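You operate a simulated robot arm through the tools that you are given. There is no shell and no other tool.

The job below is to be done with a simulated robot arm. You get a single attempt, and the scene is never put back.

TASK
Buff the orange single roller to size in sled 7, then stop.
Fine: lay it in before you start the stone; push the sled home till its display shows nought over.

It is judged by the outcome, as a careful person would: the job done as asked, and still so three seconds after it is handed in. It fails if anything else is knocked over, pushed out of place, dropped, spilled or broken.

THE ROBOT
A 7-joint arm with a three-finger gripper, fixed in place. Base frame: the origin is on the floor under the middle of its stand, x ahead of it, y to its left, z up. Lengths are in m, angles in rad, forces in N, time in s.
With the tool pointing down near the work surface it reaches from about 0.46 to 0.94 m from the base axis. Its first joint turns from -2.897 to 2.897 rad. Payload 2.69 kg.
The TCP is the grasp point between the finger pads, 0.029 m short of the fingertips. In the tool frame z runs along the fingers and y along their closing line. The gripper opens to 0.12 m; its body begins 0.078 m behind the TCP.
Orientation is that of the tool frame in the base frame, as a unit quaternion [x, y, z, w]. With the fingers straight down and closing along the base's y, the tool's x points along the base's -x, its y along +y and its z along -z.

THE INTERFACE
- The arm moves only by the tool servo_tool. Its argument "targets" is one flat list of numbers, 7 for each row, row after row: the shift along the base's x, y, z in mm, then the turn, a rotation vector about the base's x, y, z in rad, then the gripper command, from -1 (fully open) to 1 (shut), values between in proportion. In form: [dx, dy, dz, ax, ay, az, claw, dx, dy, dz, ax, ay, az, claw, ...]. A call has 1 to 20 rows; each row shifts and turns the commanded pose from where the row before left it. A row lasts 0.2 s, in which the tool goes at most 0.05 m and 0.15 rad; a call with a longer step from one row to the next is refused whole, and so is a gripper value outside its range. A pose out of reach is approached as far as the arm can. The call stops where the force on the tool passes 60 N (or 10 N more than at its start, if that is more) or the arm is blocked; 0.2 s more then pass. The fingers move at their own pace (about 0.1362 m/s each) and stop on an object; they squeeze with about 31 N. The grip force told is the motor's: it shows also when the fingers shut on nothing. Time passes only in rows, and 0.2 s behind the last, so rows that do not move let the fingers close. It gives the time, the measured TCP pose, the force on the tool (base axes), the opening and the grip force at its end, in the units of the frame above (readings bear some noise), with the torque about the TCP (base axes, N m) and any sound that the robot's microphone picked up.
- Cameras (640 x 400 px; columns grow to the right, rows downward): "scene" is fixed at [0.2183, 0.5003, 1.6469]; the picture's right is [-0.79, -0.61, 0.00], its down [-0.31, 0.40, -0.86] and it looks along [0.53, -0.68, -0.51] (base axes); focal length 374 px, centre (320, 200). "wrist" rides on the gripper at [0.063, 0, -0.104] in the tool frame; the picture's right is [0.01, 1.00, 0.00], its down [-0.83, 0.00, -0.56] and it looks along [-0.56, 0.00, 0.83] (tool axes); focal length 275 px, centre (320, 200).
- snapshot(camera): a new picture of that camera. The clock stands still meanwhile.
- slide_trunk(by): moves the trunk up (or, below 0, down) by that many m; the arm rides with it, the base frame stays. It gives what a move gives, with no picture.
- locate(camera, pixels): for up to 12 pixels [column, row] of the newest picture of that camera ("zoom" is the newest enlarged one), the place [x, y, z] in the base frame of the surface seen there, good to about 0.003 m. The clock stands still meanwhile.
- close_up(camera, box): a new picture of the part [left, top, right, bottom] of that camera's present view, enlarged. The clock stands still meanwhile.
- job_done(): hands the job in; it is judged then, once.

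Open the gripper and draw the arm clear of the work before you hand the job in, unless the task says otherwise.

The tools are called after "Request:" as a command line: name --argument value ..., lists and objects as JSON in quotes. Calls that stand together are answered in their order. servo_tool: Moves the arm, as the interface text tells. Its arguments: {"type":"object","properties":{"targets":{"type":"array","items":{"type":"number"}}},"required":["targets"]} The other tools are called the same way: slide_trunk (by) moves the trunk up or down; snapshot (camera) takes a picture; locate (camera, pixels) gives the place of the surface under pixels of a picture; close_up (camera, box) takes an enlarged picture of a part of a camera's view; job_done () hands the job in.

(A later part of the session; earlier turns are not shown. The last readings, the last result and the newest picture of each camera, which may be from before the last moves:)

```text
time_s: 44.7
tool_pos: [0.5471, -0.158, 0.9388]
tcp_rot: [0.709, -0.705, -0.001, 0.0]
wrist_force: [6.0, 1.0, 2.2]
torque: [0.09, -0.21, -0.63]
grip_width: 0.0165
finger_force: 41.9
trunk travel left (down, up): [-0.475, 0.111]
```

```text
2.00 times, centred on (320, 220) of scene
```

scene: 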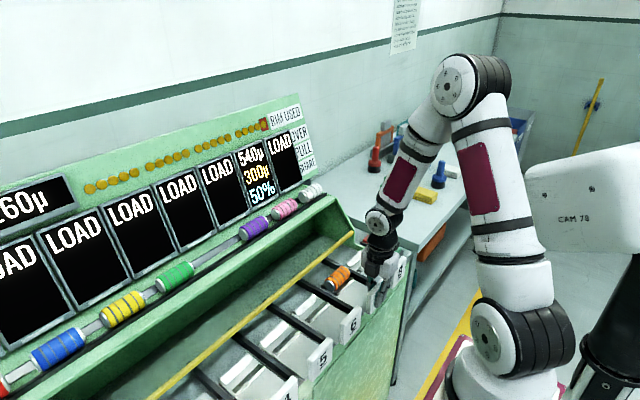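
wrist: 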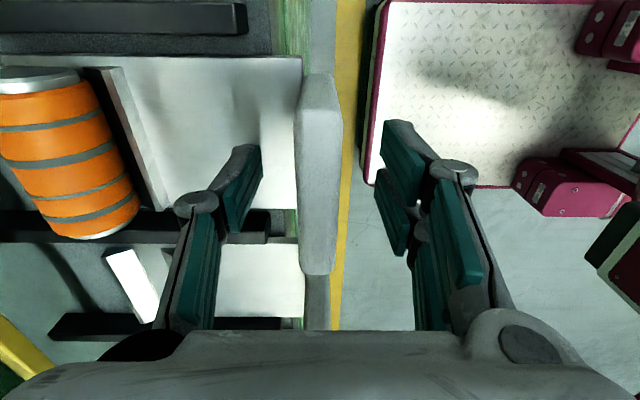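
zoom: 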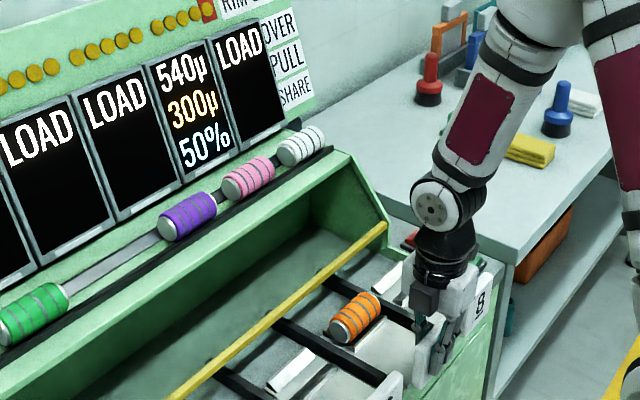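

The plate is gripped (16.5 mm). I push the sled +x gently, 15 mm first, and check force, sound and display.

Request:
servo_tool --targets '[3, 0, 0, 0, 0, 0, 1, 6, 0, 0, 0, 0, 0, 1, 6, 0, 0, 0, 0, 0, 1]'

Request:
close_up --camera "scene" --box '[200, 120, 440, 320]'

```text
time_s: 45.5
tool_pos: [0.5589, -0.1578, 0.9386]
tcp_rot: [0.708, -0.706, 0.0, 0.001]
wrist_force: [-1.4, -0.7, -10.0]
torque: [-0.19, 0.04, -0.58]
grip_width: 0.0164
finger_force: 42.1
trunk travel left (down, up): [-0.475, 0.111]
```

```text
2.00 times, centred on (320, 220) of scene
```

zoom: 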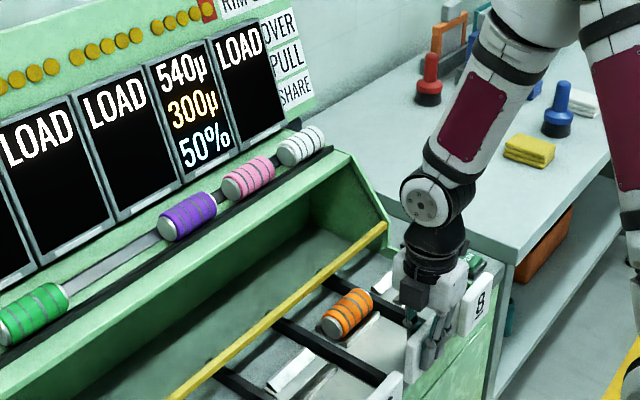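

The sled slides with the roller. I push another 25 mm and look again.

Request:
servo_tool --targets '[6, 0, 0, 0, 0, 0, 1, 7, 0, 0, 0, 0, 0, 1, 7, 0, 0, 0, 0, 0, 1, 5, 0, 0, 0, 0, 0, 1]'

Request:
close_up --camera "scene" --box '[200, 120, 440, 320]'

```text
time_s: 46.5
tool_pos: [0.5859, -0.1571, 0.9368]
tcp_rot: [0.709, -0.705, 0.0, 0.001]
wrist_force: [-2.9, 1.1, -21.1]
torque: [0.74, 0.0, -0.58]
grip_width: 0.0164
finger_force: 41.9
trunk travel left (down, up): [-0.475, 0.111]
```

```text
2.00 times, centred on (320, 220) of scene
```

zoom: 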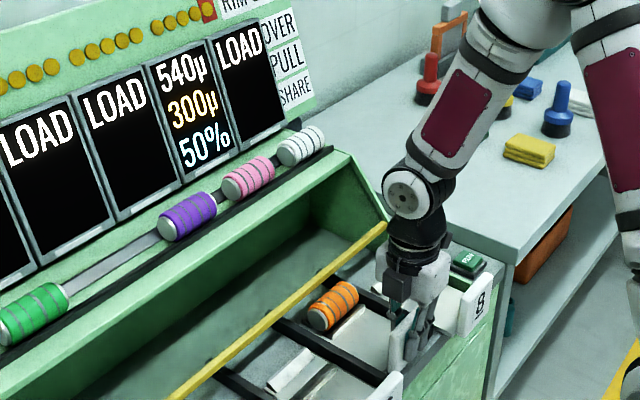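

Fz is −21 N, so the sled's path pulls the tool slightly down; I continue pushing with a small downward relief.

Request:
servo_tool --targets '[4, 0, -1, 0, 0, 0, 1, 6, 0, -0.7, 0, 0, 0, 1, 6, 0, -0.3, 0, 0, 0, 1]'

Request:
close_up --camera "scene" --box '[200, 120, 440, 320]'

```text
time_s: 47.3
tool_pos: [0.6018, -0.1575, 0.9373]
tcp_rot: [0.709, -0.705, 0.001, 0.0]
wrist_force: [-2.2, 5.8, 7.8]
torque: [0.76, 0.03, -0.72]
grip_width: 0.0163
finger_force: 42.0
trunk travel left (down, up): [-0.475, 0.111]
```

```text
2.00 times, centred on (320, 220) of scene
```

zoom: 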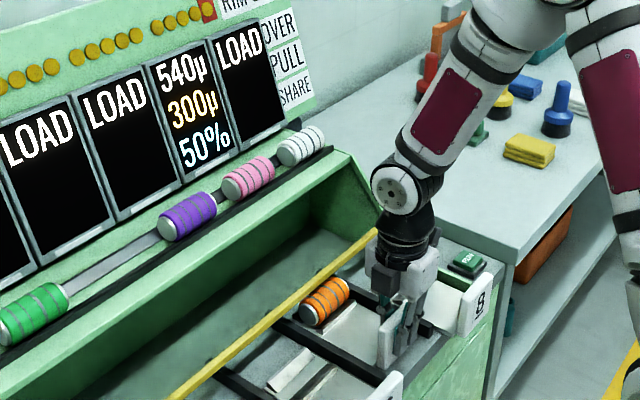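

The force is relieved. I look closer at the RUN button and sled 7.

Request:
close_up --camera "scene" --box '[330, 220, 430, 300]'

Request:
snapshot --camera "wrist"

```text
5.00 times, centred on (380, 260) of scene
```

zoom: 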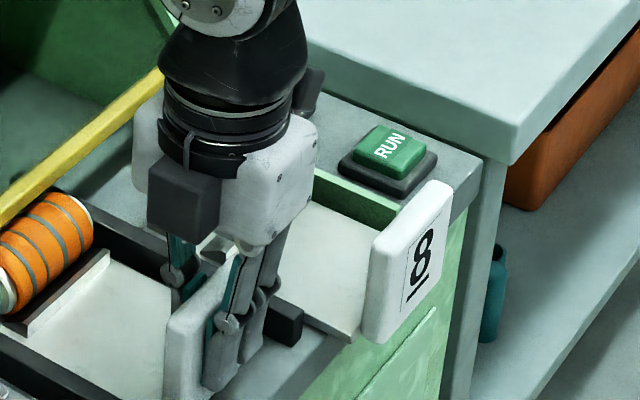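

```text
taken
```

wrist: 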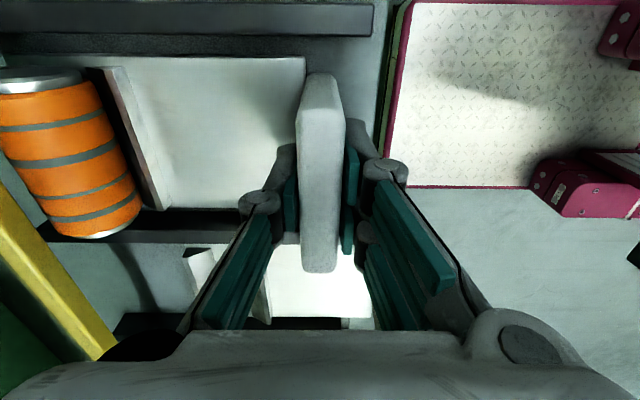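

Still sliding freely (Fx≈−2 N). I push on in small steps, watching for the home stop.

Request:
servo_tool --targets '[5, 0, 0, 0, 0, 0, 1, 5, 0, 0, 0, 0, 0, 1, 5, 0, 0, 0, 0, 0, 1]'

Request:
close_up --camera "scene" --box '[200, 120, 440, 320]'

```text
time_s: 48.1
tool_pos: [0.6154, -0.1586, 0.9386]
tcp_rot: [0.709, -0.705, 0.001, 0.001]
wrist_force: [-2.5, 3.0, 23.0]
torque: [-0.21, 0.05, -0.65]
grip_width: 0.0164
finger_force: 43.0
trunk travel left (down, up): [-0.475, 0.111]
```

```text
2.00 times, centred on (320, 220) of scene
```

zoom: 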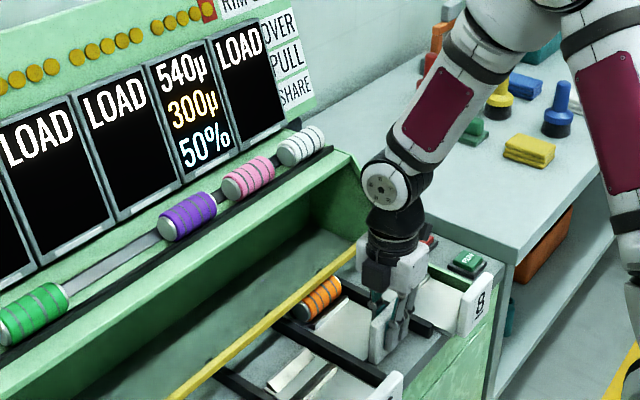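

Fz rose to +23 N, so I relieve upward slightly while pushing another 15 mm.

Request:
servo_tool --targets '[3, 0, 1.3, 0, 0, 0, 1, 5, 0, 0.5, 0, 0, 0, 1, 5, 0, 0.3, 0, 0, 0, 1]'

Request:
close_up --camera "scene" --box '[200, 120, 440, 320]'

```text
time_s: 48.9
tool_pos: [0.6287, -0.1582, 0.9378]
tcp_rot: [0.709, -0.705, 0.0, 0.001]
wrist_force: [-2.8, -2.1, -7.2]
torque: [-0.73, 0.07, -0.6]
grip_width: 0.0163
finger_force: 41.9
trunk travel left (down, up): [-0.475, 0.111]
```

```text
2.00 times, centred on (320, 220) of scene
```

zoom: 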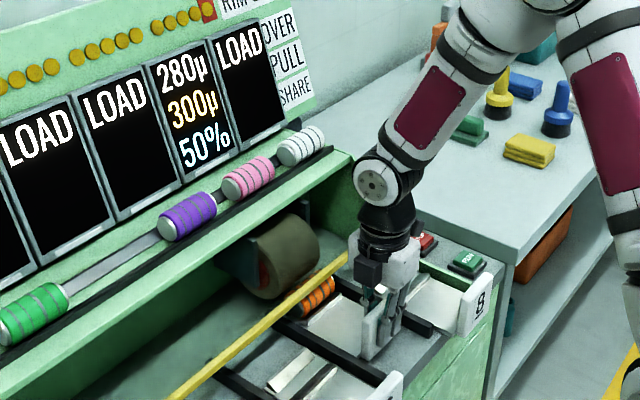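

The stone has come to sled 7 and OVER dropped 540→280µ (one 260µ bite). I hold still and look at the panel and lamps closely.

Request:
close_up --camera "scene" --box '[180, 100, 330, 210]'

Request:
close_up --camera "scene" --box '[0, 100, 320, 300]'

Request:
close_up --camera "scene" --box '[290, 210, 400, 310]'

```text
3.64 times, centred on (255, 155) of scene
```

zoom: 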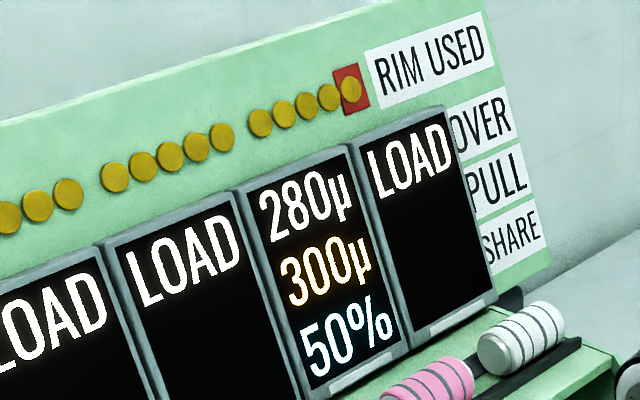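

```text
2.00 times, centred on (160, 200) of scene
```

zoom: 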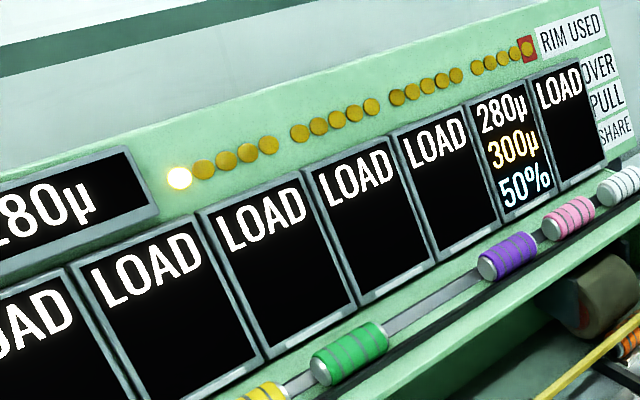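

```text
4.00 times, centred on (345, 260) of scene
```

zoom: 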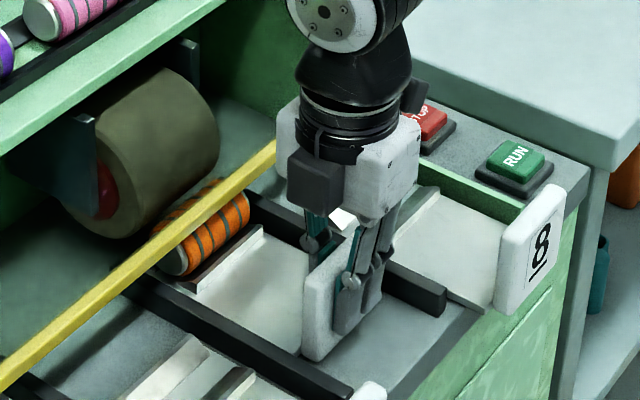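

One RIM lamp is lit and BITE now reads about 280µ, equal to what is left over. I hold still for the shortest step and read the displays again, ready to pull the sled back the moment it shows 0.

Request:
servo_tool --targets '[0, 0, 0, 0, 0, 0, 1]'

Request:
close_up --camera "scene" --box '[0, 100, 320, 300]'

Request:
close_up --camera "scene" --box '[200, 120, 440, 320]'

```text
time_s: 49.3
tool_pos: [0.6276, -0.1581, 0.9384]
tcp_rot: [0.709, -0.705, -0.001, 0.001]
wrist_force: [-2.2, -1.8, -15.5]
torque: [-0.01, 0.1, -0.65]
grip_width: 0.0162
finger_force: 41.6
trunk travel left (down, up): [-0.475, 0.111]
```

```text
2.00 times, centred on (160, 200) of scene
```

zoom: 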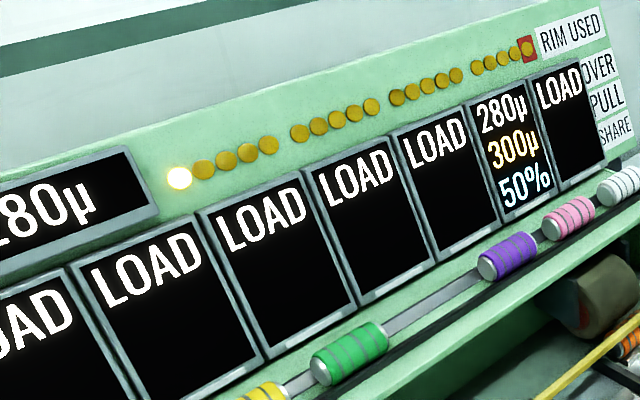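

```text
2.00 times, centred on (320, 220) of scene
```

zoom: 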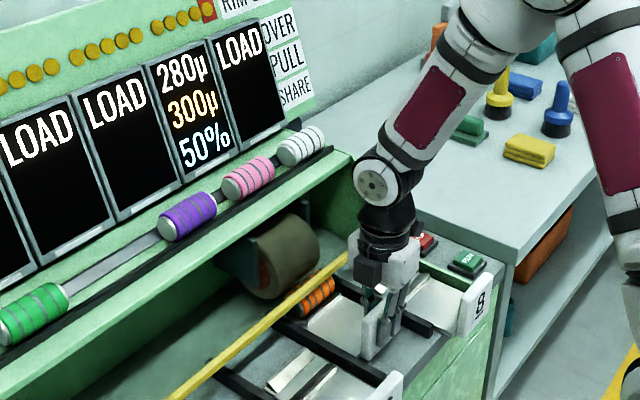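

No change in 0.4 s; the stone dwells at sled 7. I hold on in short steps, with a tiny z relief.

Request:
servo_tool --targets '[0, 0, -0.6, 0, 0, 0, 1]'

Request:
close_up --camera "scene" --box '[0, 100, 320, 300]'

Request:
close_up --camera "scene" --box '[200, 120, 440, 320]'

```text
time_s: 49.7
tool_pos: [0.6299, -0.1575, 0.9377]
tcp_rot: [0.709, -0.705, 0.0, 0.0]
wrist_force: [-2.4, -1.8, -14.8]
torque: [0.63, 0.07, -0.64]
grip_width: 0.0165
finger_force: 42.3
trunk travel left (down, up): [-0.475, 0.111]
```

```text
2.00 times, centred on (160, 200) of scene
```

zoom: 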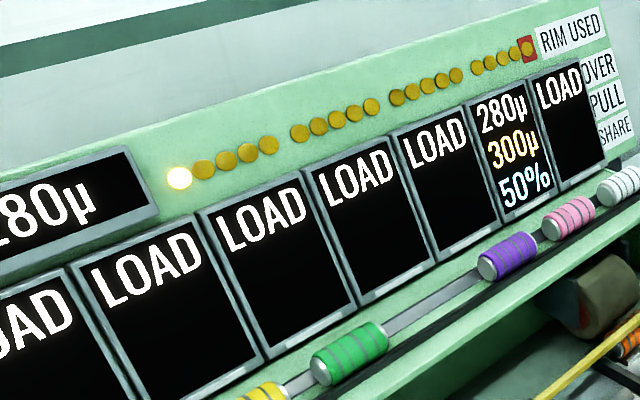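

```text
2.00 times, centred on (320, 220) of scene
```

zoom: 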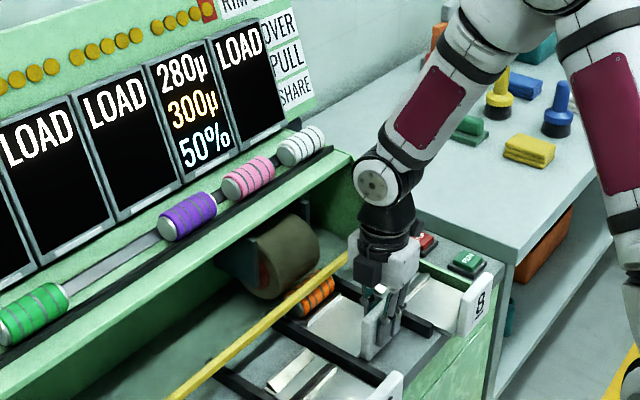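

Still 280µ. I keep waiting in short steps to see whether the stone bites again by itself.

Request:
servo_tool --targets '[0, 0, -0.5, 0, 0, 0, 1, 0, 0, 0, 0, 0, 0, 1]'

Request:
close_up --camera "scene" --box '[0, 100, 440, 320]'

```text
time_s: 50.3
tool_pos: [0.6293, -0.1588, 0.9394]
tcp_rot: [0.71, -0.704, 0.0, 0.0]
wrist_force: [-2.6, 0.6, -8.4]
torque: [0.36, 0.05, -0.68]
grip_width: 0.0163
finger_force: 41.6
trunk travel left (down, up): [-0.475, 0.111]
```

```text
1.45 times, centred on (220, 210) of scene
```

zoom: 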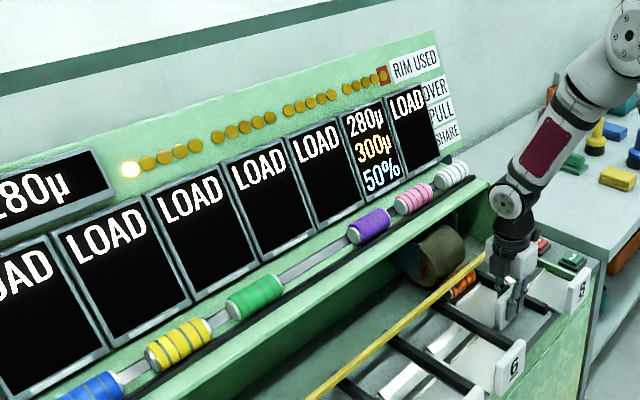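

Unchanged. I wait a little more in short steps.

Request:
servo_tool --targets '[0, 0, -0.3, 0, 0, 0, 1, 0, 0, 0, 0, 0, 0, 1]'

Request:
close_up --camera "scene" --box '[0, 100, 440, 320]'

```text
time_s: 50.9
tool_pos: [0.6285, -0.1574, 0.9387]
tcp_rot: [0.71, -0.705, 0.0, 0.0]
wrist_force: [-3.1, 1.3, -6.4]
torque: [0.17, 0.03, -0.63]
grip_width: 0.0166
finger_force: 41.9
trunk travel left (down, up): [-0.475, 0.111]
```

```text
1.45 times, centred on (220, 210) of scene
```

zoom: 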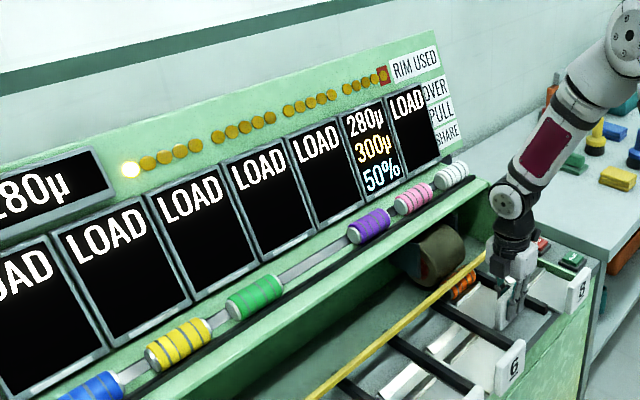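

No further bite after 2.4 s with the sled held. I wait on in 1.2 s steps to see if the stone works in a slower cycle.

Request:
servo_tool --targets '[0, 0, -0.2, 0, 0, 0, 1, 0, 0, 0, 0, 0, 0, 1, 0, 0, 0, 0, 0, 0, 1, 0, 0, 0, 0, 0, 0, 1]'

Request:
close_up --camera "scene" --box '[0, 100, 440, 320]'

```text
time_s: 51.9
tool_pos: [0.6285, -0.1577, 0.9374]
tcp_rot: [0.71, -0.704, 0.0, 0.0]
wrist_force: [-2.5, 0.6, 5.7]
torque: [-0.04, 0.06, -0.64]
grip_width: 0.0164
finger_force: 42.5
trunk travel left (down, up): [-0.475, 0.111]
```

```text
1.45 times, centred on (220, 210) of scene
```

zoom: 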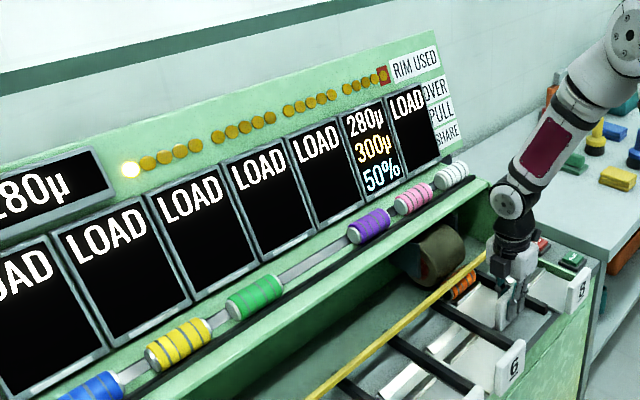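

Still 280µ. I wait another ~2 s, then decide.

Request:
servo_tool --targets '[0, 0, 0, 0, 0, 0, 1, 0, 0, 0, 0, 0, 0, 1, 0, 0, 0, 0, 0, 0, 1, 0, 0, 0, 0, 0, 0, 1, 0, 0, 0, 0, 0, 0, 1, 0, 0, 0, 0, 0, 0, 1, 0, 0, 0, 0, 0, 0, 1]'

Request:
close_up --camera "scene" --box '[0, 100, 440, 320]'

Request:
close_up --camera "scene" --box '[290, 210, 400, 310]'

```text
time_s: 53.5
tool_pos: [0.6283, -0.1579, 0.9382]
tcp_rot: [0.709, -0.705, 0.0, 0.0]
wrist_force: [-2.0, -0.5, 12.3]
torque: [-0.15, 0.05, -0.66]
grip_width: 0.0162
finger_force: 41.9
trunk travel left (down, up): [-0.475, 0.111]
```

```text
1.45 times, centred on (220, 210) of scene
```

zoom: 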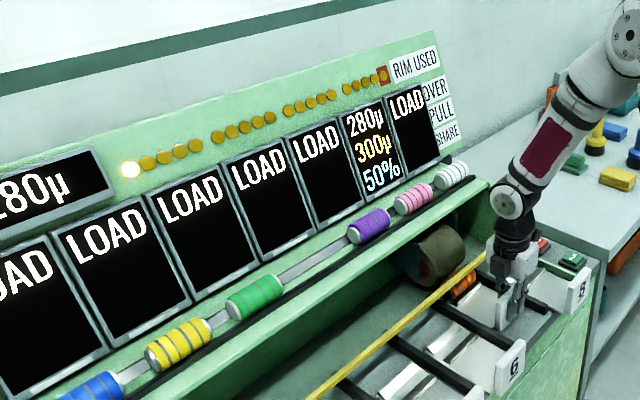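

```text
4.00 times, centred on (345, 260) of scene
```

zoom: 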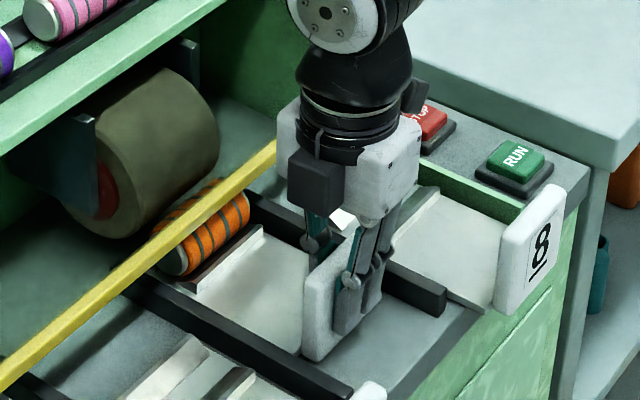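

The stone stays at sled 7 with no further bite, so apparently it takes one bite per push home. I pull the sled back 25 mm gently to see how the machine reacts.

Request:
servo_tool --targets '[-4, 0, 0.8, 0, 0, 0, 1, -7, 0, 0, 0, 0, 0, 1, -7, 0, 0, 0, 0, 0, 1, -7, 0, 0, 0, 0, 0, 1]'

Request:
close_up --camera "scene" --box '[0, 100, 440, 320]'

Request:
close_up --camera "scene" --box '[290, 210, 400, 310]'

```text
time_s: 54.5
tool_pos: [0.6044, -0.1587, 0.938]
tcp_rot: [0.709, -0.705, -0.001, 0.0]
wrist_force: [-1.9, 3.8, -0.1]
torque: [-0.23, 0.13, -0.57]
grip_width: 0.0167
finger_force: 42.5
trunk travel left (down, up): [-0.475, 0.111]
```

```text
1.45 times, centred on (220, 210) of scene
```

zoom: 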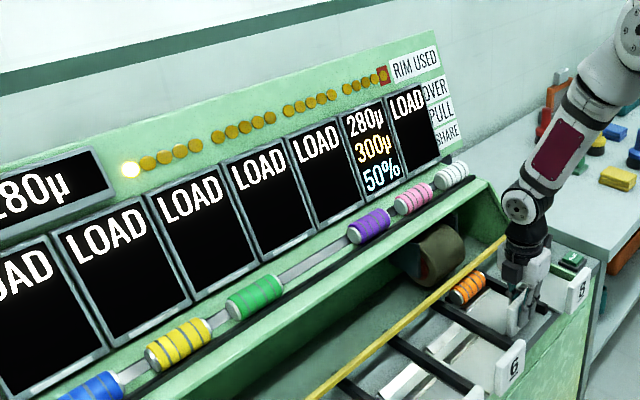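

```text
4.00 times, centred on (345, 260) of scene
```

zoom: 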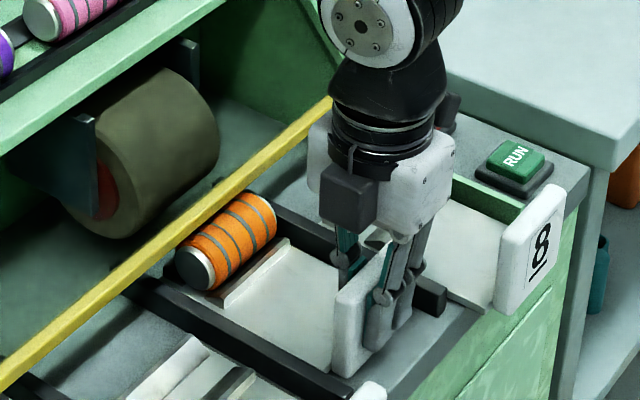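

OVER is unchanged at 280µ and the roller sits well in the cradle. I push the sled home again in small steps and check.

Request:
servo_tool --targets '[4, 0, 0, 0, 0, 0, 1, 6, 0, 0, 0, 0, 0, 1, 6, 0, 0, 0, 0, 0, 1]'

Request:
close_up --camera "scene" --box '[0, 100, 440, 320]'

```text
time_s: 55.3
tool_pos: [0.6198, -0.159, 0.9388]
tcp_rot: [0.71, -0.705, 0.0, 0.0]
wrist_force: [-2.0, -4.4, -7.7]
torque: [0.24, 0.03, -0.62]
grip_width: 0.0164
finger_force: 42.4
trunk travel left (down, up): [-0.475, 0.111]
```

```text
1.45 times, centred on (220, 210) of scene
```

zoom: 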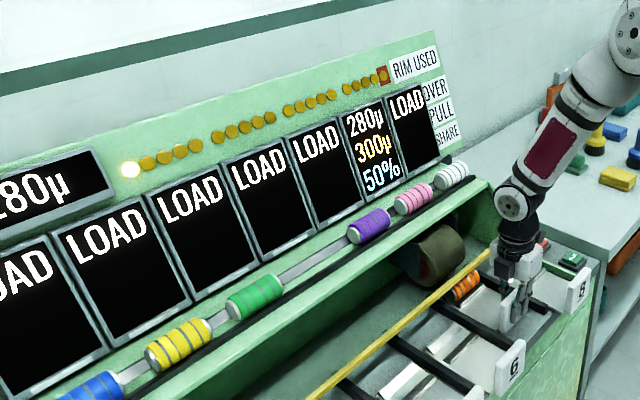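

I push the last ~9 mm home and read the display.

Request:
servo_tool --targets '[5, 0, -0.3, 0, 0, 0, 1, 4, 0, 0, 0, 0, 0, 1]'

Request:
close_up --camera "scene" --box '[0, 100, 440, 320]'

```text
time_s: 55.9
tool_pos: [0.6308, -0.1582, 0.9382]
tcp_rot: [0.709, -0.705, 0.0, 0.0]
wrist_force: [-2.9, -8.2, -1.8]
torque: [-0.42, 0.04, -0.61]
grip_width: 0.0164
finger_force: 42.1
trunk travel left (down, up): [-0.475, 0.111]
```

```text
1.45 times, centred on (220, 210) of scene
```

zoom: 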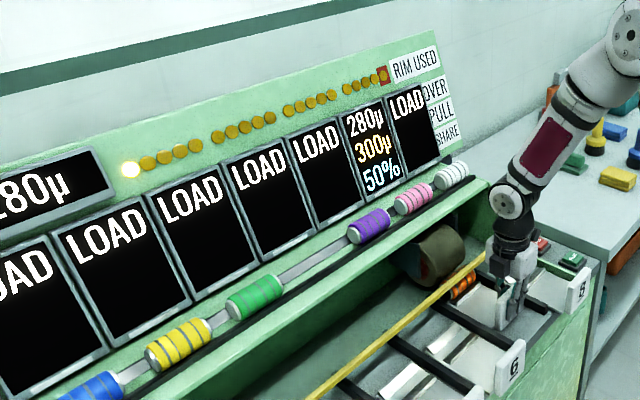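

Nothing yet; I hold and watch a little longer in short steps.

Request:
servo_tool --targets '[0, 0, 0, 0, 0, 0, 1, 0, 0, 0, 0, 0, 0, 1, 0, 0, 0, 0, 0, 0, 1]'

Request:
close_up --camera "scene" --box '[0, 100, 440, 320]'

```text
time_s: 56.7
tool_pos: [0.6288, -0.1584, 0.9383]
tcp_rot: [0.709, -0.705, 0.0, -0.001]
wrist_force: [-2.8, -12.0, -1.1]
torque: [-0.63, 0.07, -0.59]
grip_width: 0.0166
finger_force: 42.6
trunk travel left (down, up): [-0.475, 0.111]
```

```text
1.45 times, centred on (220, 210) of scene
```

zoom: 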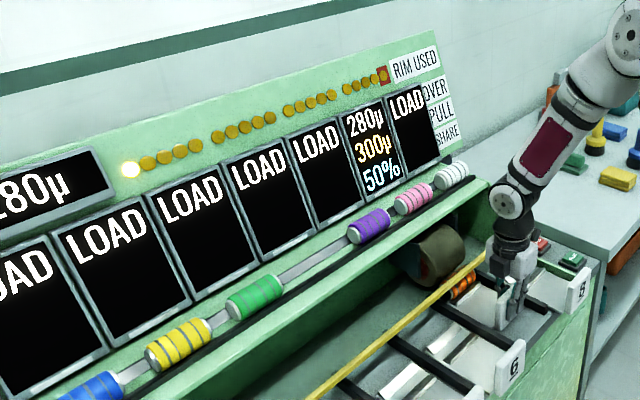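

No change. I relieve the small sideways force and keep holding; then I'll look closely at the stone–roller gap.

Request:
servo_tool --targets '[0, -0.6, 0, 0, 0, 0, 1, 0, 0, 0, 0, 0, 0, 1, 0, 0, 0, 0, 0, 0, 1, 0, 0, 0, 0, 0, 0, 1]'

Request:
close_up --camera "scene" --box '[0, 100, 440, 320]'

Request:
close_up --camera "scene" --box '[290, 220, 370, 280]'

Request:
snapshot --camera "wrist"

```text
time_s: 57.7
tool_pos: [0.6285, -0.158, 0.9388]
tcp_rot: [0.708, -0.706, 0.0, 0.0]
wrist_force: [-3.1, -7.3, -4.7]
torque: [-0.07, 0.08, -0.61]
grip_width: 0.0166
finger_force: 41.9
trunk travel left (down, up): [-0.475, 0.111]
```

```text
1.45 times, centred on (220, 210) of scene
```

zoom: 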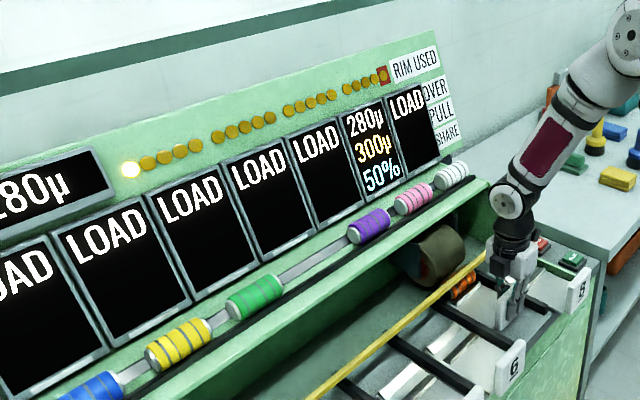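

```text
6.67 times, centred on (330, 250) of scene
```

zoom: 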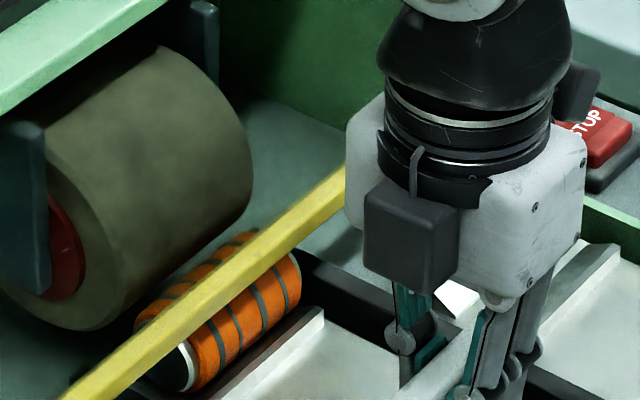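

```text
taken
```

wrist: 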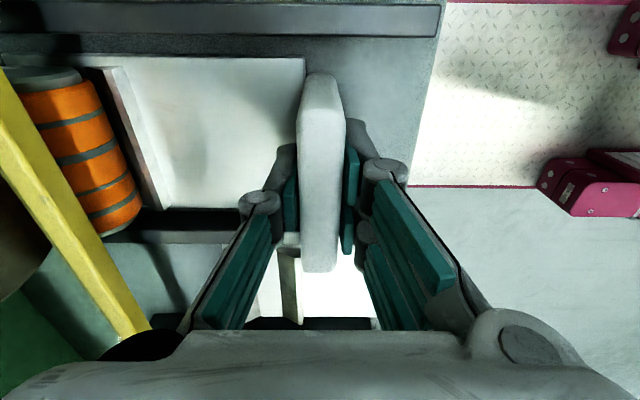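

I measure the stone's face and the roller in the last zoom to see whether they are actually touching.

Request:
locate --camera "zoom" --pixels '[[170, 150], [100, 250], [150, 280], [200, 230], [130, 310], [210, 320], [270, 300], [260, 345], [185, 365], [230, 200], [245, 150], [60, 240]]'

Request:
locate --camera "wrist" --pixels '[[75, 140], [45, 110], [100, 160], [15, 250], [5, 240], [130, 80], [320, 100], [230, 60], [90, 225], [320, 180]]'

```text
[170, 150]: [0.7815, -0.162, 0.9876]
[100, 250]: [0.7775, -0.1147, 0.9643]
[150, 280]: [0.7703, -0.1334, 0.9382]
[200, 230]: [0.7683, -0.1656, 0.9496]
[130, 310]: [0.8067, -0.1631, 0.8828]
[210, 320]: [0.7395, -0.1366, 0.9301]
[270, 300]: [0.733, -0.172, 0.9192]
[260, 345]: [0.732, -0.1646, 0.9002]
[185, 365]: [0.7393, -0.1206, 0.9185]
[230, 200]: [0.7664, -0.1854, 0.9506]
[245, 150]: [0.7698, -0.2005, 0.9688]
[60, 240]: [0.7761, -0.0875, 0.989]
```

```text
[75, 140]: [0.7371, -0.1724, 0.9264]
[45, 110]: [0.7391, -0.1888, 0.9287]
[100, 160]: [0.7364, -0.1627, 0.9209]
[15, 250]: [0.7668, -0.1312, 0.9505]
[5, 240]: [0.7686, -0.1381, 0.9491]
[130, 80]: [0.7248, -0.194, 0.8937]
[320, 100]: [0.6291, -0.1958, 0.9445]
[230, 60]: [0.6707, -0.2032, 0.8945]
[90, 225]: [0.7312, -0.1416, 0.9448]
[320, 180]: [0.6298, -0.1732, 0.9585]
```

The roller is touching the stone, and the numbers fit a discrete bite each time (BITE went 260→280). I pull the sled fully back to its starting position, to re-arm it, before pushing home again.

Request:
servo_tool --targets '[-4, 0, 0, 0, 0, 0, 1, -7, 0, 0, 0, 0, 0, 1, -8, 0, 0, 0, 0, 0, 1, -8, 0, 0, 0, 0, 0, 1, -8, 0, 0, 0, 0, 0, 1, -8, 0, 0, 0, 0, 0, 1, -8, 0, 0, 0, 0, 0, 1, -6, 0, 0, 0, 0, 0, 1]'

Request:
close_up --camera "scene" --box '[0, 100, 440, 320]'

```text
time_s: 59.5
tool_pos: [0.5718, -0.1576, 0.9383]
tcp_rot: [0.71, -0.704, 0.0, 0.001]
wrist_force: [-1.3, 12.2, 3.8]
torque: [1.18, 0.07, -0.65]
grip_width: 0.0165
finger_force: 42.2
trunk travel left (down, up): [-0.475, 0.111]
```

```text
1.45 times, centred on (220, 210) of scene
```

zoom: 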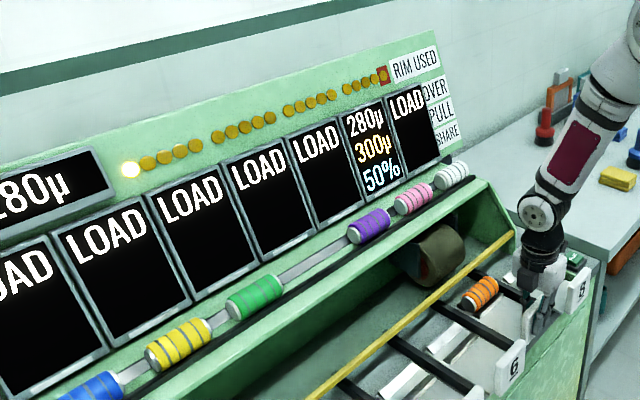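

I pull back the remaining ~25 mm, with a small sideways relief (Fy was 12 N).

Request:
servo_tool --targets '[-5, 0.6, 0, 0, 0, 0, 1, -7, 0.3, 0, 0, 0, 0, 1, -7, 0, 0, 0, 0, 0, 1, -5, 0, 0, 0, 0, 0, 1]'

Request:
close_up --camera "scene" --box '[0, 100, 440, 320]'

Request:
close_up --camera "scene" --box '[290, 210, 430, 310]'

```text
time_s: 60.5
tool_pos: [0.5475, -0.1588, 0.9381]
tcp_rot: [0.709, -0.705, 0.001, 0.0]
wrist_force: [-0.5, 8.8, 19.3]
torque: [0.43, 0.03, -0.59]
grip_width: 0.0164
finger_force: 42.6
trunk travel left (down, up): [-0.475, 0.111]
```

```text
1.45 times, centred on (220, 210) of scene
```

zoom: 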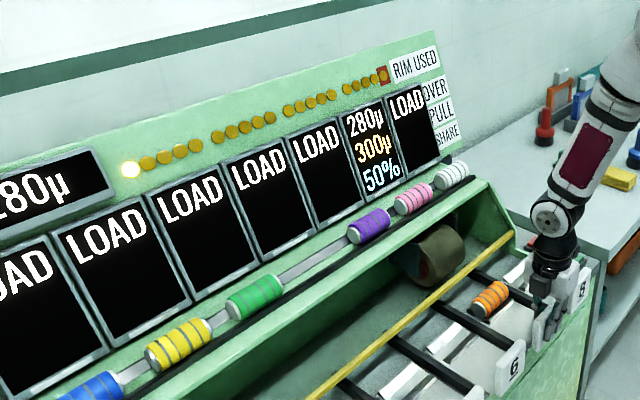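

```text
4.00 times, centred on (360, 260) of scene
```

zoom: 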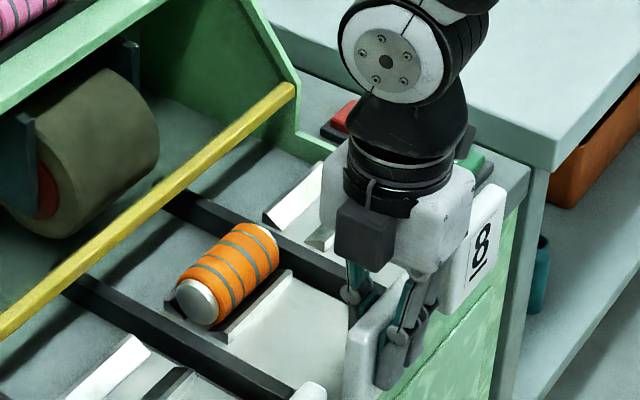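

The sled is back out with the roller well seated. I push it home again: first 65 mm, then the last stretch in small steps.

Request:
servo_tool --targets '[4, 0.4, 1, 0, 0, 0, 1, 8, 0, 0, 0, 0, 0, 1, 9, 0, 0, 0, 0, 0, 1, 9, 0, 0, 0, 0, 0, 1, 9, 0, 0, 0, 0, 0, 1, 9, 0, 0, 0, 0, 0, 1, 9, 0, 0, 0, 0, 0, 1, 8, 0, 0, 0, 0, 0, 1]'

Request:
close_up --camera "scene" --box '[0, 100, 440, 320]'

```text
time_s: 62.3
tool_pos: [0.6133, -0.1577, 0.9382]
tcp_rot: [0.71, -0.704, -0.001, 0.0]
wrist_force: [-1.7, 4.1, -27.8]
torque: [0.6, -0.01, -0.67]
grip_width: 0.0163
finger_force: 42.1
trunk travel left (down, up): [-0.475, 0.111]
```

```text
1.45 times, centred on (220, 210) of scene
```

zoom: 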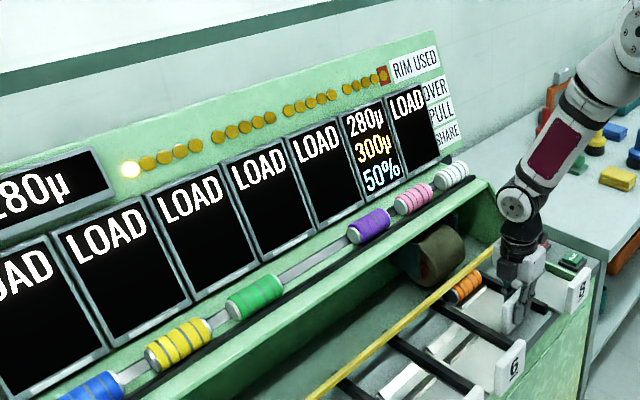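

Fz is −28 N; I relieve 2 mm downward and push the last ~15 mm in small steps.

Request:
servo_tool --targets '[3, 0, -1.5, 0, 0, 0, 1, 5, 0, -0.7, 0, 0, 0, 1]'

Request:
close_up --camera "scene" --box '[0, 100, 440, 320]'

```text
time_s: 62.9
tool_pos: [0.6223, -0.1586, 0.9379]
tcp_rot: [0.709, -0.705, 0.002, -0.001]
wrist_force: [-1.8, 4.7, 9.9]
torque: [0.54, -0.01, -0.65]
grip_width: 0.0165
finger_force: 42.0
trunk travel left (down, up): [-0.475, 0.111]
```

```text
1.45 times, centred on (220, 210) of scene
```

zoom: 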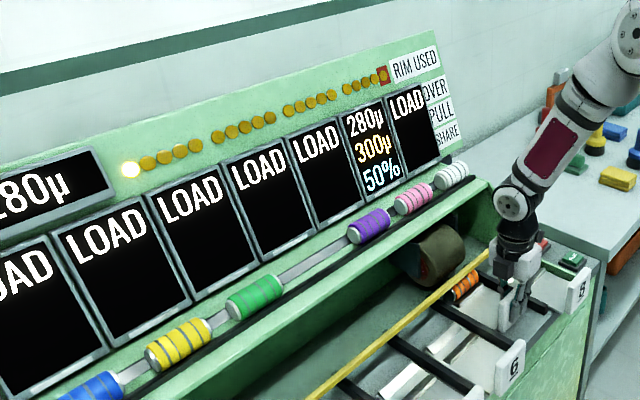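

I push another 6 mm to the same depth at which the first bite happened, and read the display at once.

Request:
servo_tool --targets '[4, 0, 0.3, 0, 0, 0, 1, 2.5, 0, 0, 0, 0, 0, 1]'

Request:
close_up --camera "scene" --box '[0, 100, 440, 320]'

```text
time_s: 63.5
tool_pos: [0.6263, -0.158, 0.9377]
tcp_rot: [0.709, -0.706, 0.001, 0.0]
wrist_force: [-3.1, -1.0, 19.6]
torque: [-0.57, 0.12, -0.62]
grip_width: 0.0166
finger_force: 42.9
trunk travel left (down, up): [-0.475, 0.111]
```

```text
1.45 times, centred on (220, 210) of scene
```

zoom: 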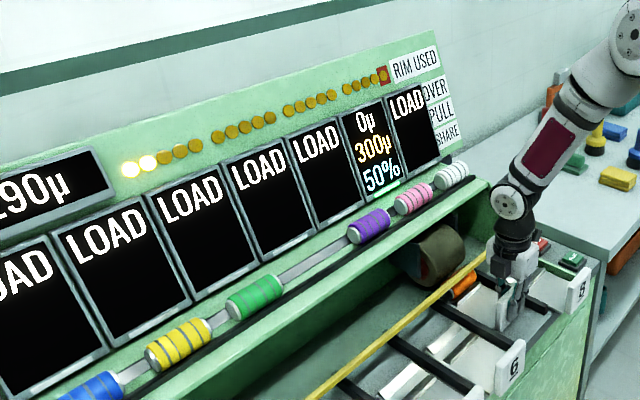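

Display 7 now reads 0µ (two RIM lamps, BITE 290µ). I immediately draw the sled back off the stone so no further bite can happen.

Request:
servo_tool --targets '[-5, 0, 1.2, 0, 0, 0, 1, -8, 0, 0.3, 0, 0, 0, 1, -9, 0, 0, 0, 0, 0, 1, -9, 0, 0, 0, 0, 0, 1, -9, 0, 0, 0, 0, 0, 1]'

Request:
close_up --camera "scene" --box '[0, 100, 440, 320]'

Request:
close_up --camera "scene" --box '[290, 210, 430, 310]'

```text
time_s: 64.7
tool_pos: [0.5864, -0.1588, 0.9382]
tcp_rot: [0.709, -0.706, 0.0, 0.0]
wrist_force: [-2.0, -7.7, -10.7]
torque: [-0.45, 0.14, -0.6]
grip_width: 0.0163
finger_force: 42.1
trunk travel left (down, up): [-0.475, 0.111]
```

```text
1.45 times, centred on (220, 210) of scene
```

zoom: 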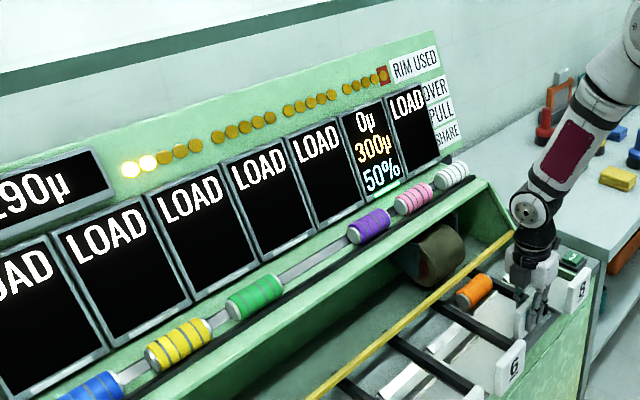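

```text
4.00 times, centred on (360, 260) of scene
```

zoom: 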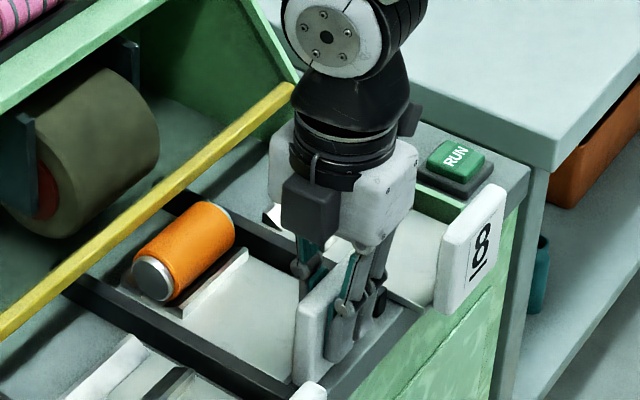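

The roller is now smooth (its grey stripes are gone) and display 7 stays at 0µ. I draw the sled the rest of the way out to its starting place.

Request:
servo_tool --targets '[-6, -0.4, -0.8, 0, 0, 0, 1, -9, 0, 0, 0, 0, 0, 1, -9, 0, 0, 0, 0, 0, 1, -9, 0, 0, 0, 0, 0, 1, -5, 0, 0, 0, 0, 0, 1]'

Request:
close_up --camera "scene" --box '[200, 120, 440, 320]'

```text
time_s: 65.9
tool_pos: [0.5494, -0.1583, 0.9383]
tcp_rot: [0.71, -0.705, 0.0, -0.001]
wrist_force: [-1.4, -3.2, 15.4]
torque: [-0.1, 0.1, -0.66]
grip_width: 0.0163
finger_force: 42.1
trunk travel left (down, up): [-0.475, 0.111]
```

```text
2.00 times, centred on (320, 220) of scene
```

zoom: 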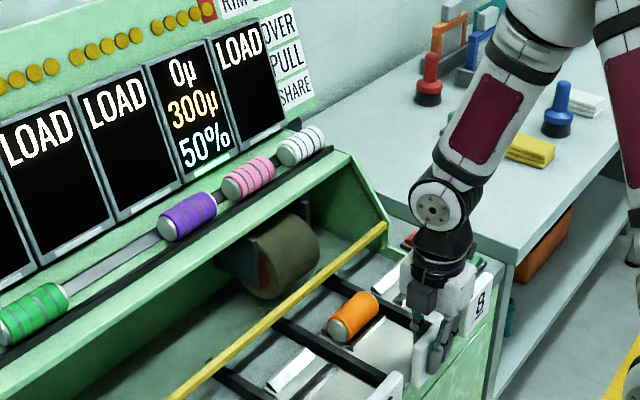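

Display 7 shows 0µ with a green strip lit beneath it. I relieve, open the fingers and rise off the handle.

Request:
servo_tool --targets '[0, 0, 1, 0, 0, 0, 1, 0, 0, 0, 0, 0, 0, 0.4, 0, 0, 0, 0, 0, 0, 0, 0, 0, 0, 0, 0, 0, 0, 0, 0, 10, 0, 0, 0, 0, 0, 0, 25, 0, 0, 0, 0, 0, 0, 35, 0, 0, 0, 0, 0, 0, 30, 0, 0, 0, 0]'

Request:
close_up --camera "scene" --box '[200, 120, 440, 320]'

```text
time_s: 67.7
tool_pos: [0.5496, -0.1577, 1.0395]
tcp_rot: [0.71, -0.705, 0.0, 0.001]
wrist_force: [-0.1, 0.0, 0.8]
torque: [0.04, 0.04, 0.02]
grip_width: 0.0598
finger_force: 0.1
trunk travel left (down, up): [-0.475, 0.111]
```

```text
2.00 times, centred on (320, 220) of scene
```

zoom: 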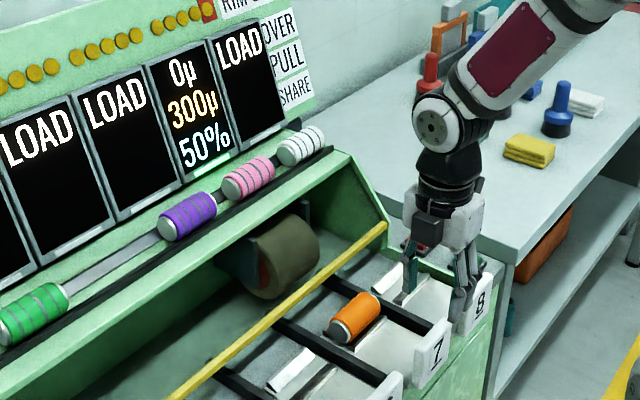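

Sled and roller are undisturbed. Before pressing STOP I measure the right side wall's sloping edge for gripper clearance.

Request:
locate --camera "zoom" --pixels '[[386, 215], [380, 200], [370, 183], [360, 165], [352, 153], [392, 235], [420, 262], [385, 222]]'

Request:
snapshot --camera "wrist"

```text
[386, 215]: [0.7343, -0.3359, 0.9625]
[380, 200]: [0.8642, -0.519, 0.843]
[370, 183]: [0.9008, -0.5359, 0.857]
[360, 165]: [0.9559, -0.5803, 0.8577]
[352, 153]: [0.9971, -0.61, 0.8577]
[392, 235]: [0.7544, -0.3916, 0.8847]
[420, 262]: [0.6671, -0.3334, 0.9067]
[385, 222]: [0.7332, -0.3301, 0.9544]
```

```text
taken
```

wrist: 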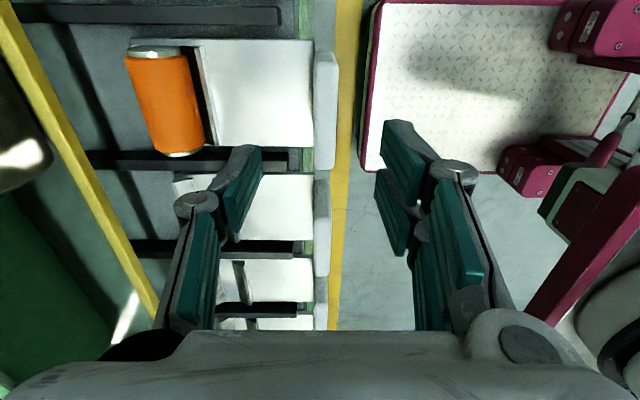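

The wall is low near STOP and there is enough clearance. I close the fingers and move above the STOP button at about (0.701, −0.394).

Request:
servo_tool --targets '[19, -29.5, 0, 0, 0, 0, 0, 19, -29.5, 0, 0, 0, 0, 1, 19, -29.5, 0, 0, 0, 0, 1, 19, -29.5, 0, 0, 0, 0, 1, 19, -29.5, 0, 0, 0, 0, 1, 19, -29.5, 0, 0, 0, 0, 1, 19, -29.5, 0, 0, 0, 0, 1, 18.5, -29.5, 0, 0, 0, 0, 1, 0, 0, -30, 0, 0, 0, 1, 0, 0, 0, 0, 0, 0, 1]'

Request:
snapshot --camera "wrist"

Request:
snapshot --camera "scene"

```text
time_s: 69.9
tool_pos: [0.7005, -0.3926, 1.0114]
tcp_rot: [0.71, -0.704, 0.001, 0.0]
wrist_force: [0.0, 0.1, -0.9]
torque: [0.02, 0.01, 0.03]
grip_width: 0.0001
finger_force: 28.1
trunk travel left (down, up): [-0.475, 0.111]
```

```text
taken
```

wrist: 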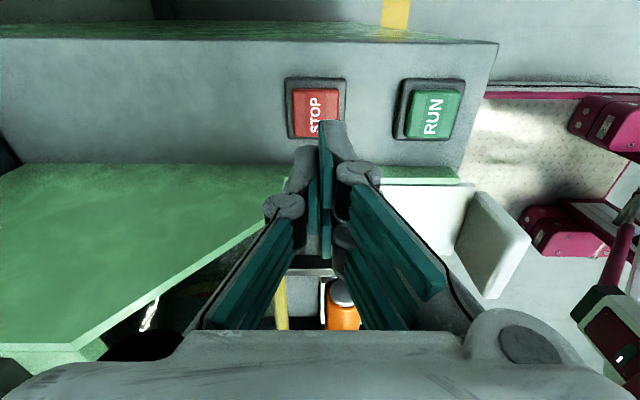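

```text
taken
```

scene: 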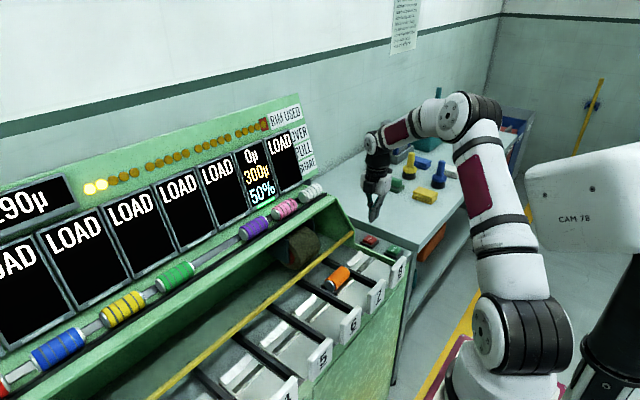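

The fingertips are over STOP (button at columns 292–340, tips at ≈325). I descend and press in small steps.

Request:
servo_tool --targets '[1, 0, -25, 0, 0, 0, 1, 0, 0, -25, 0, 0, 0, 1, 0, 0, -20, 0, 0, 0, 1, 0, 0, -6, 0, 0, 0, 1, 0, 0, -3, 0, 0, 0, 1, 0, 0, -2, 0, 0, 0, 1, 0, 0, -1.5, 0, 0, 0, 1]'

Request:
snapshot --camera "scene"

```text
time_s: 71.5
tool_pos: [0.7024, -0.394, 0.9276]
tcp_rot: [0.71, -0.705, 0.0, 0.0]
wrist_force: [-0.4, 1.1, 1.8]
torque: [0.02, 0.01, -0.02]
grip_width: 0.006
finger_force: 28.6
trunk travel left (down, up): [-0.475, 0.111]
heard: click
```

```text
taken
```

scene: 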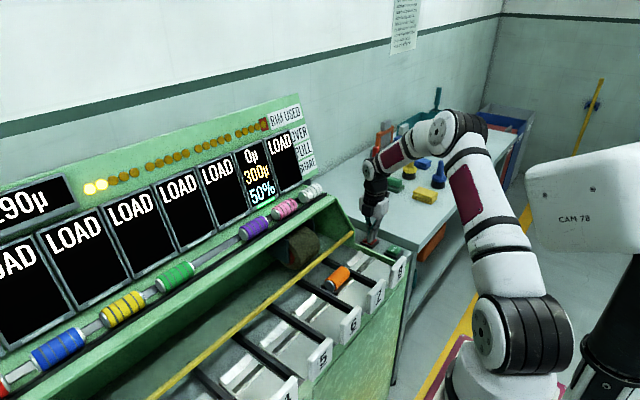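

The STOP button clicked, the same way RUN did. I lift off, open the gripper and look at the machine again.

Request:
servo_tool --targets '[0, 0, 10, 0, 0, 0, 1, 0, 0, 30, 0, 0, 0, 1, 0, 0, 40, 0, 0, 0, 1, 0, 0, 40, 0, 0, 0, 1, -20, 10, 30, 0, 0, 0, 0, -30, 20, 20, 0, 0, 0, -0.5]'

Request:
snapshot --camera "scene"

Request:
close_up --camera "scene" --box '[200, 100, 440, 320]'

Request:
close_up --camera "scene" --box '[330, 220, 430, 300]'

```text
time_s: 72.9
tool_pos: [0.6525, -0.3657, 1.0978]
tcp_rot: [0.71, -0.704, 0.0, 0.001]
wrist_force: [-0.5, -0.9, -1.2]
torque: [0.01, 0.03, -0.01]
grip_width: 0.0899
finger_force: 0.0
trunk travel left (down, up): [-0.475, 0.111]
```

```text
taken
```

scene: 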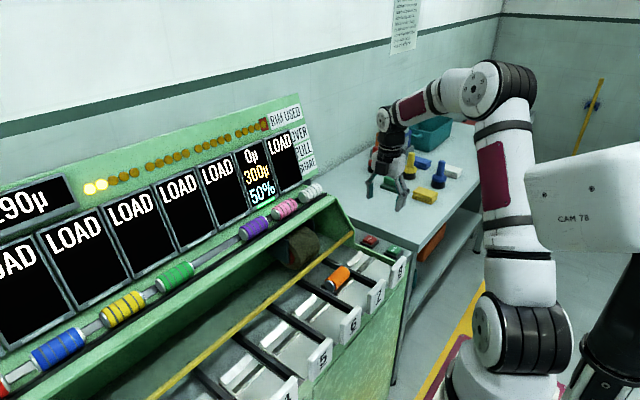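

```text
1.82 times, centred on (320, 210) of scene
```

zoom: 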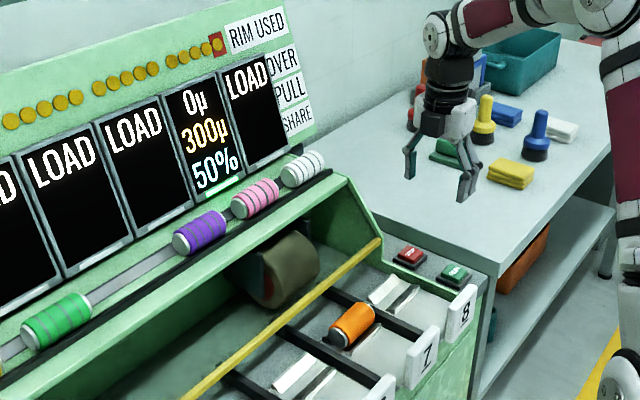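

```text
5.00 times, centred on (380, 260) of scene
```

zoom: 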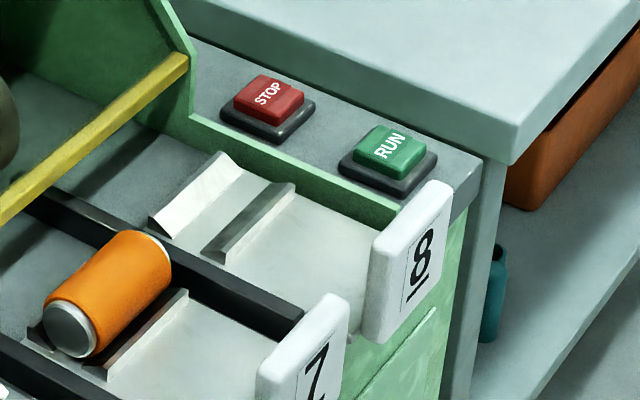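

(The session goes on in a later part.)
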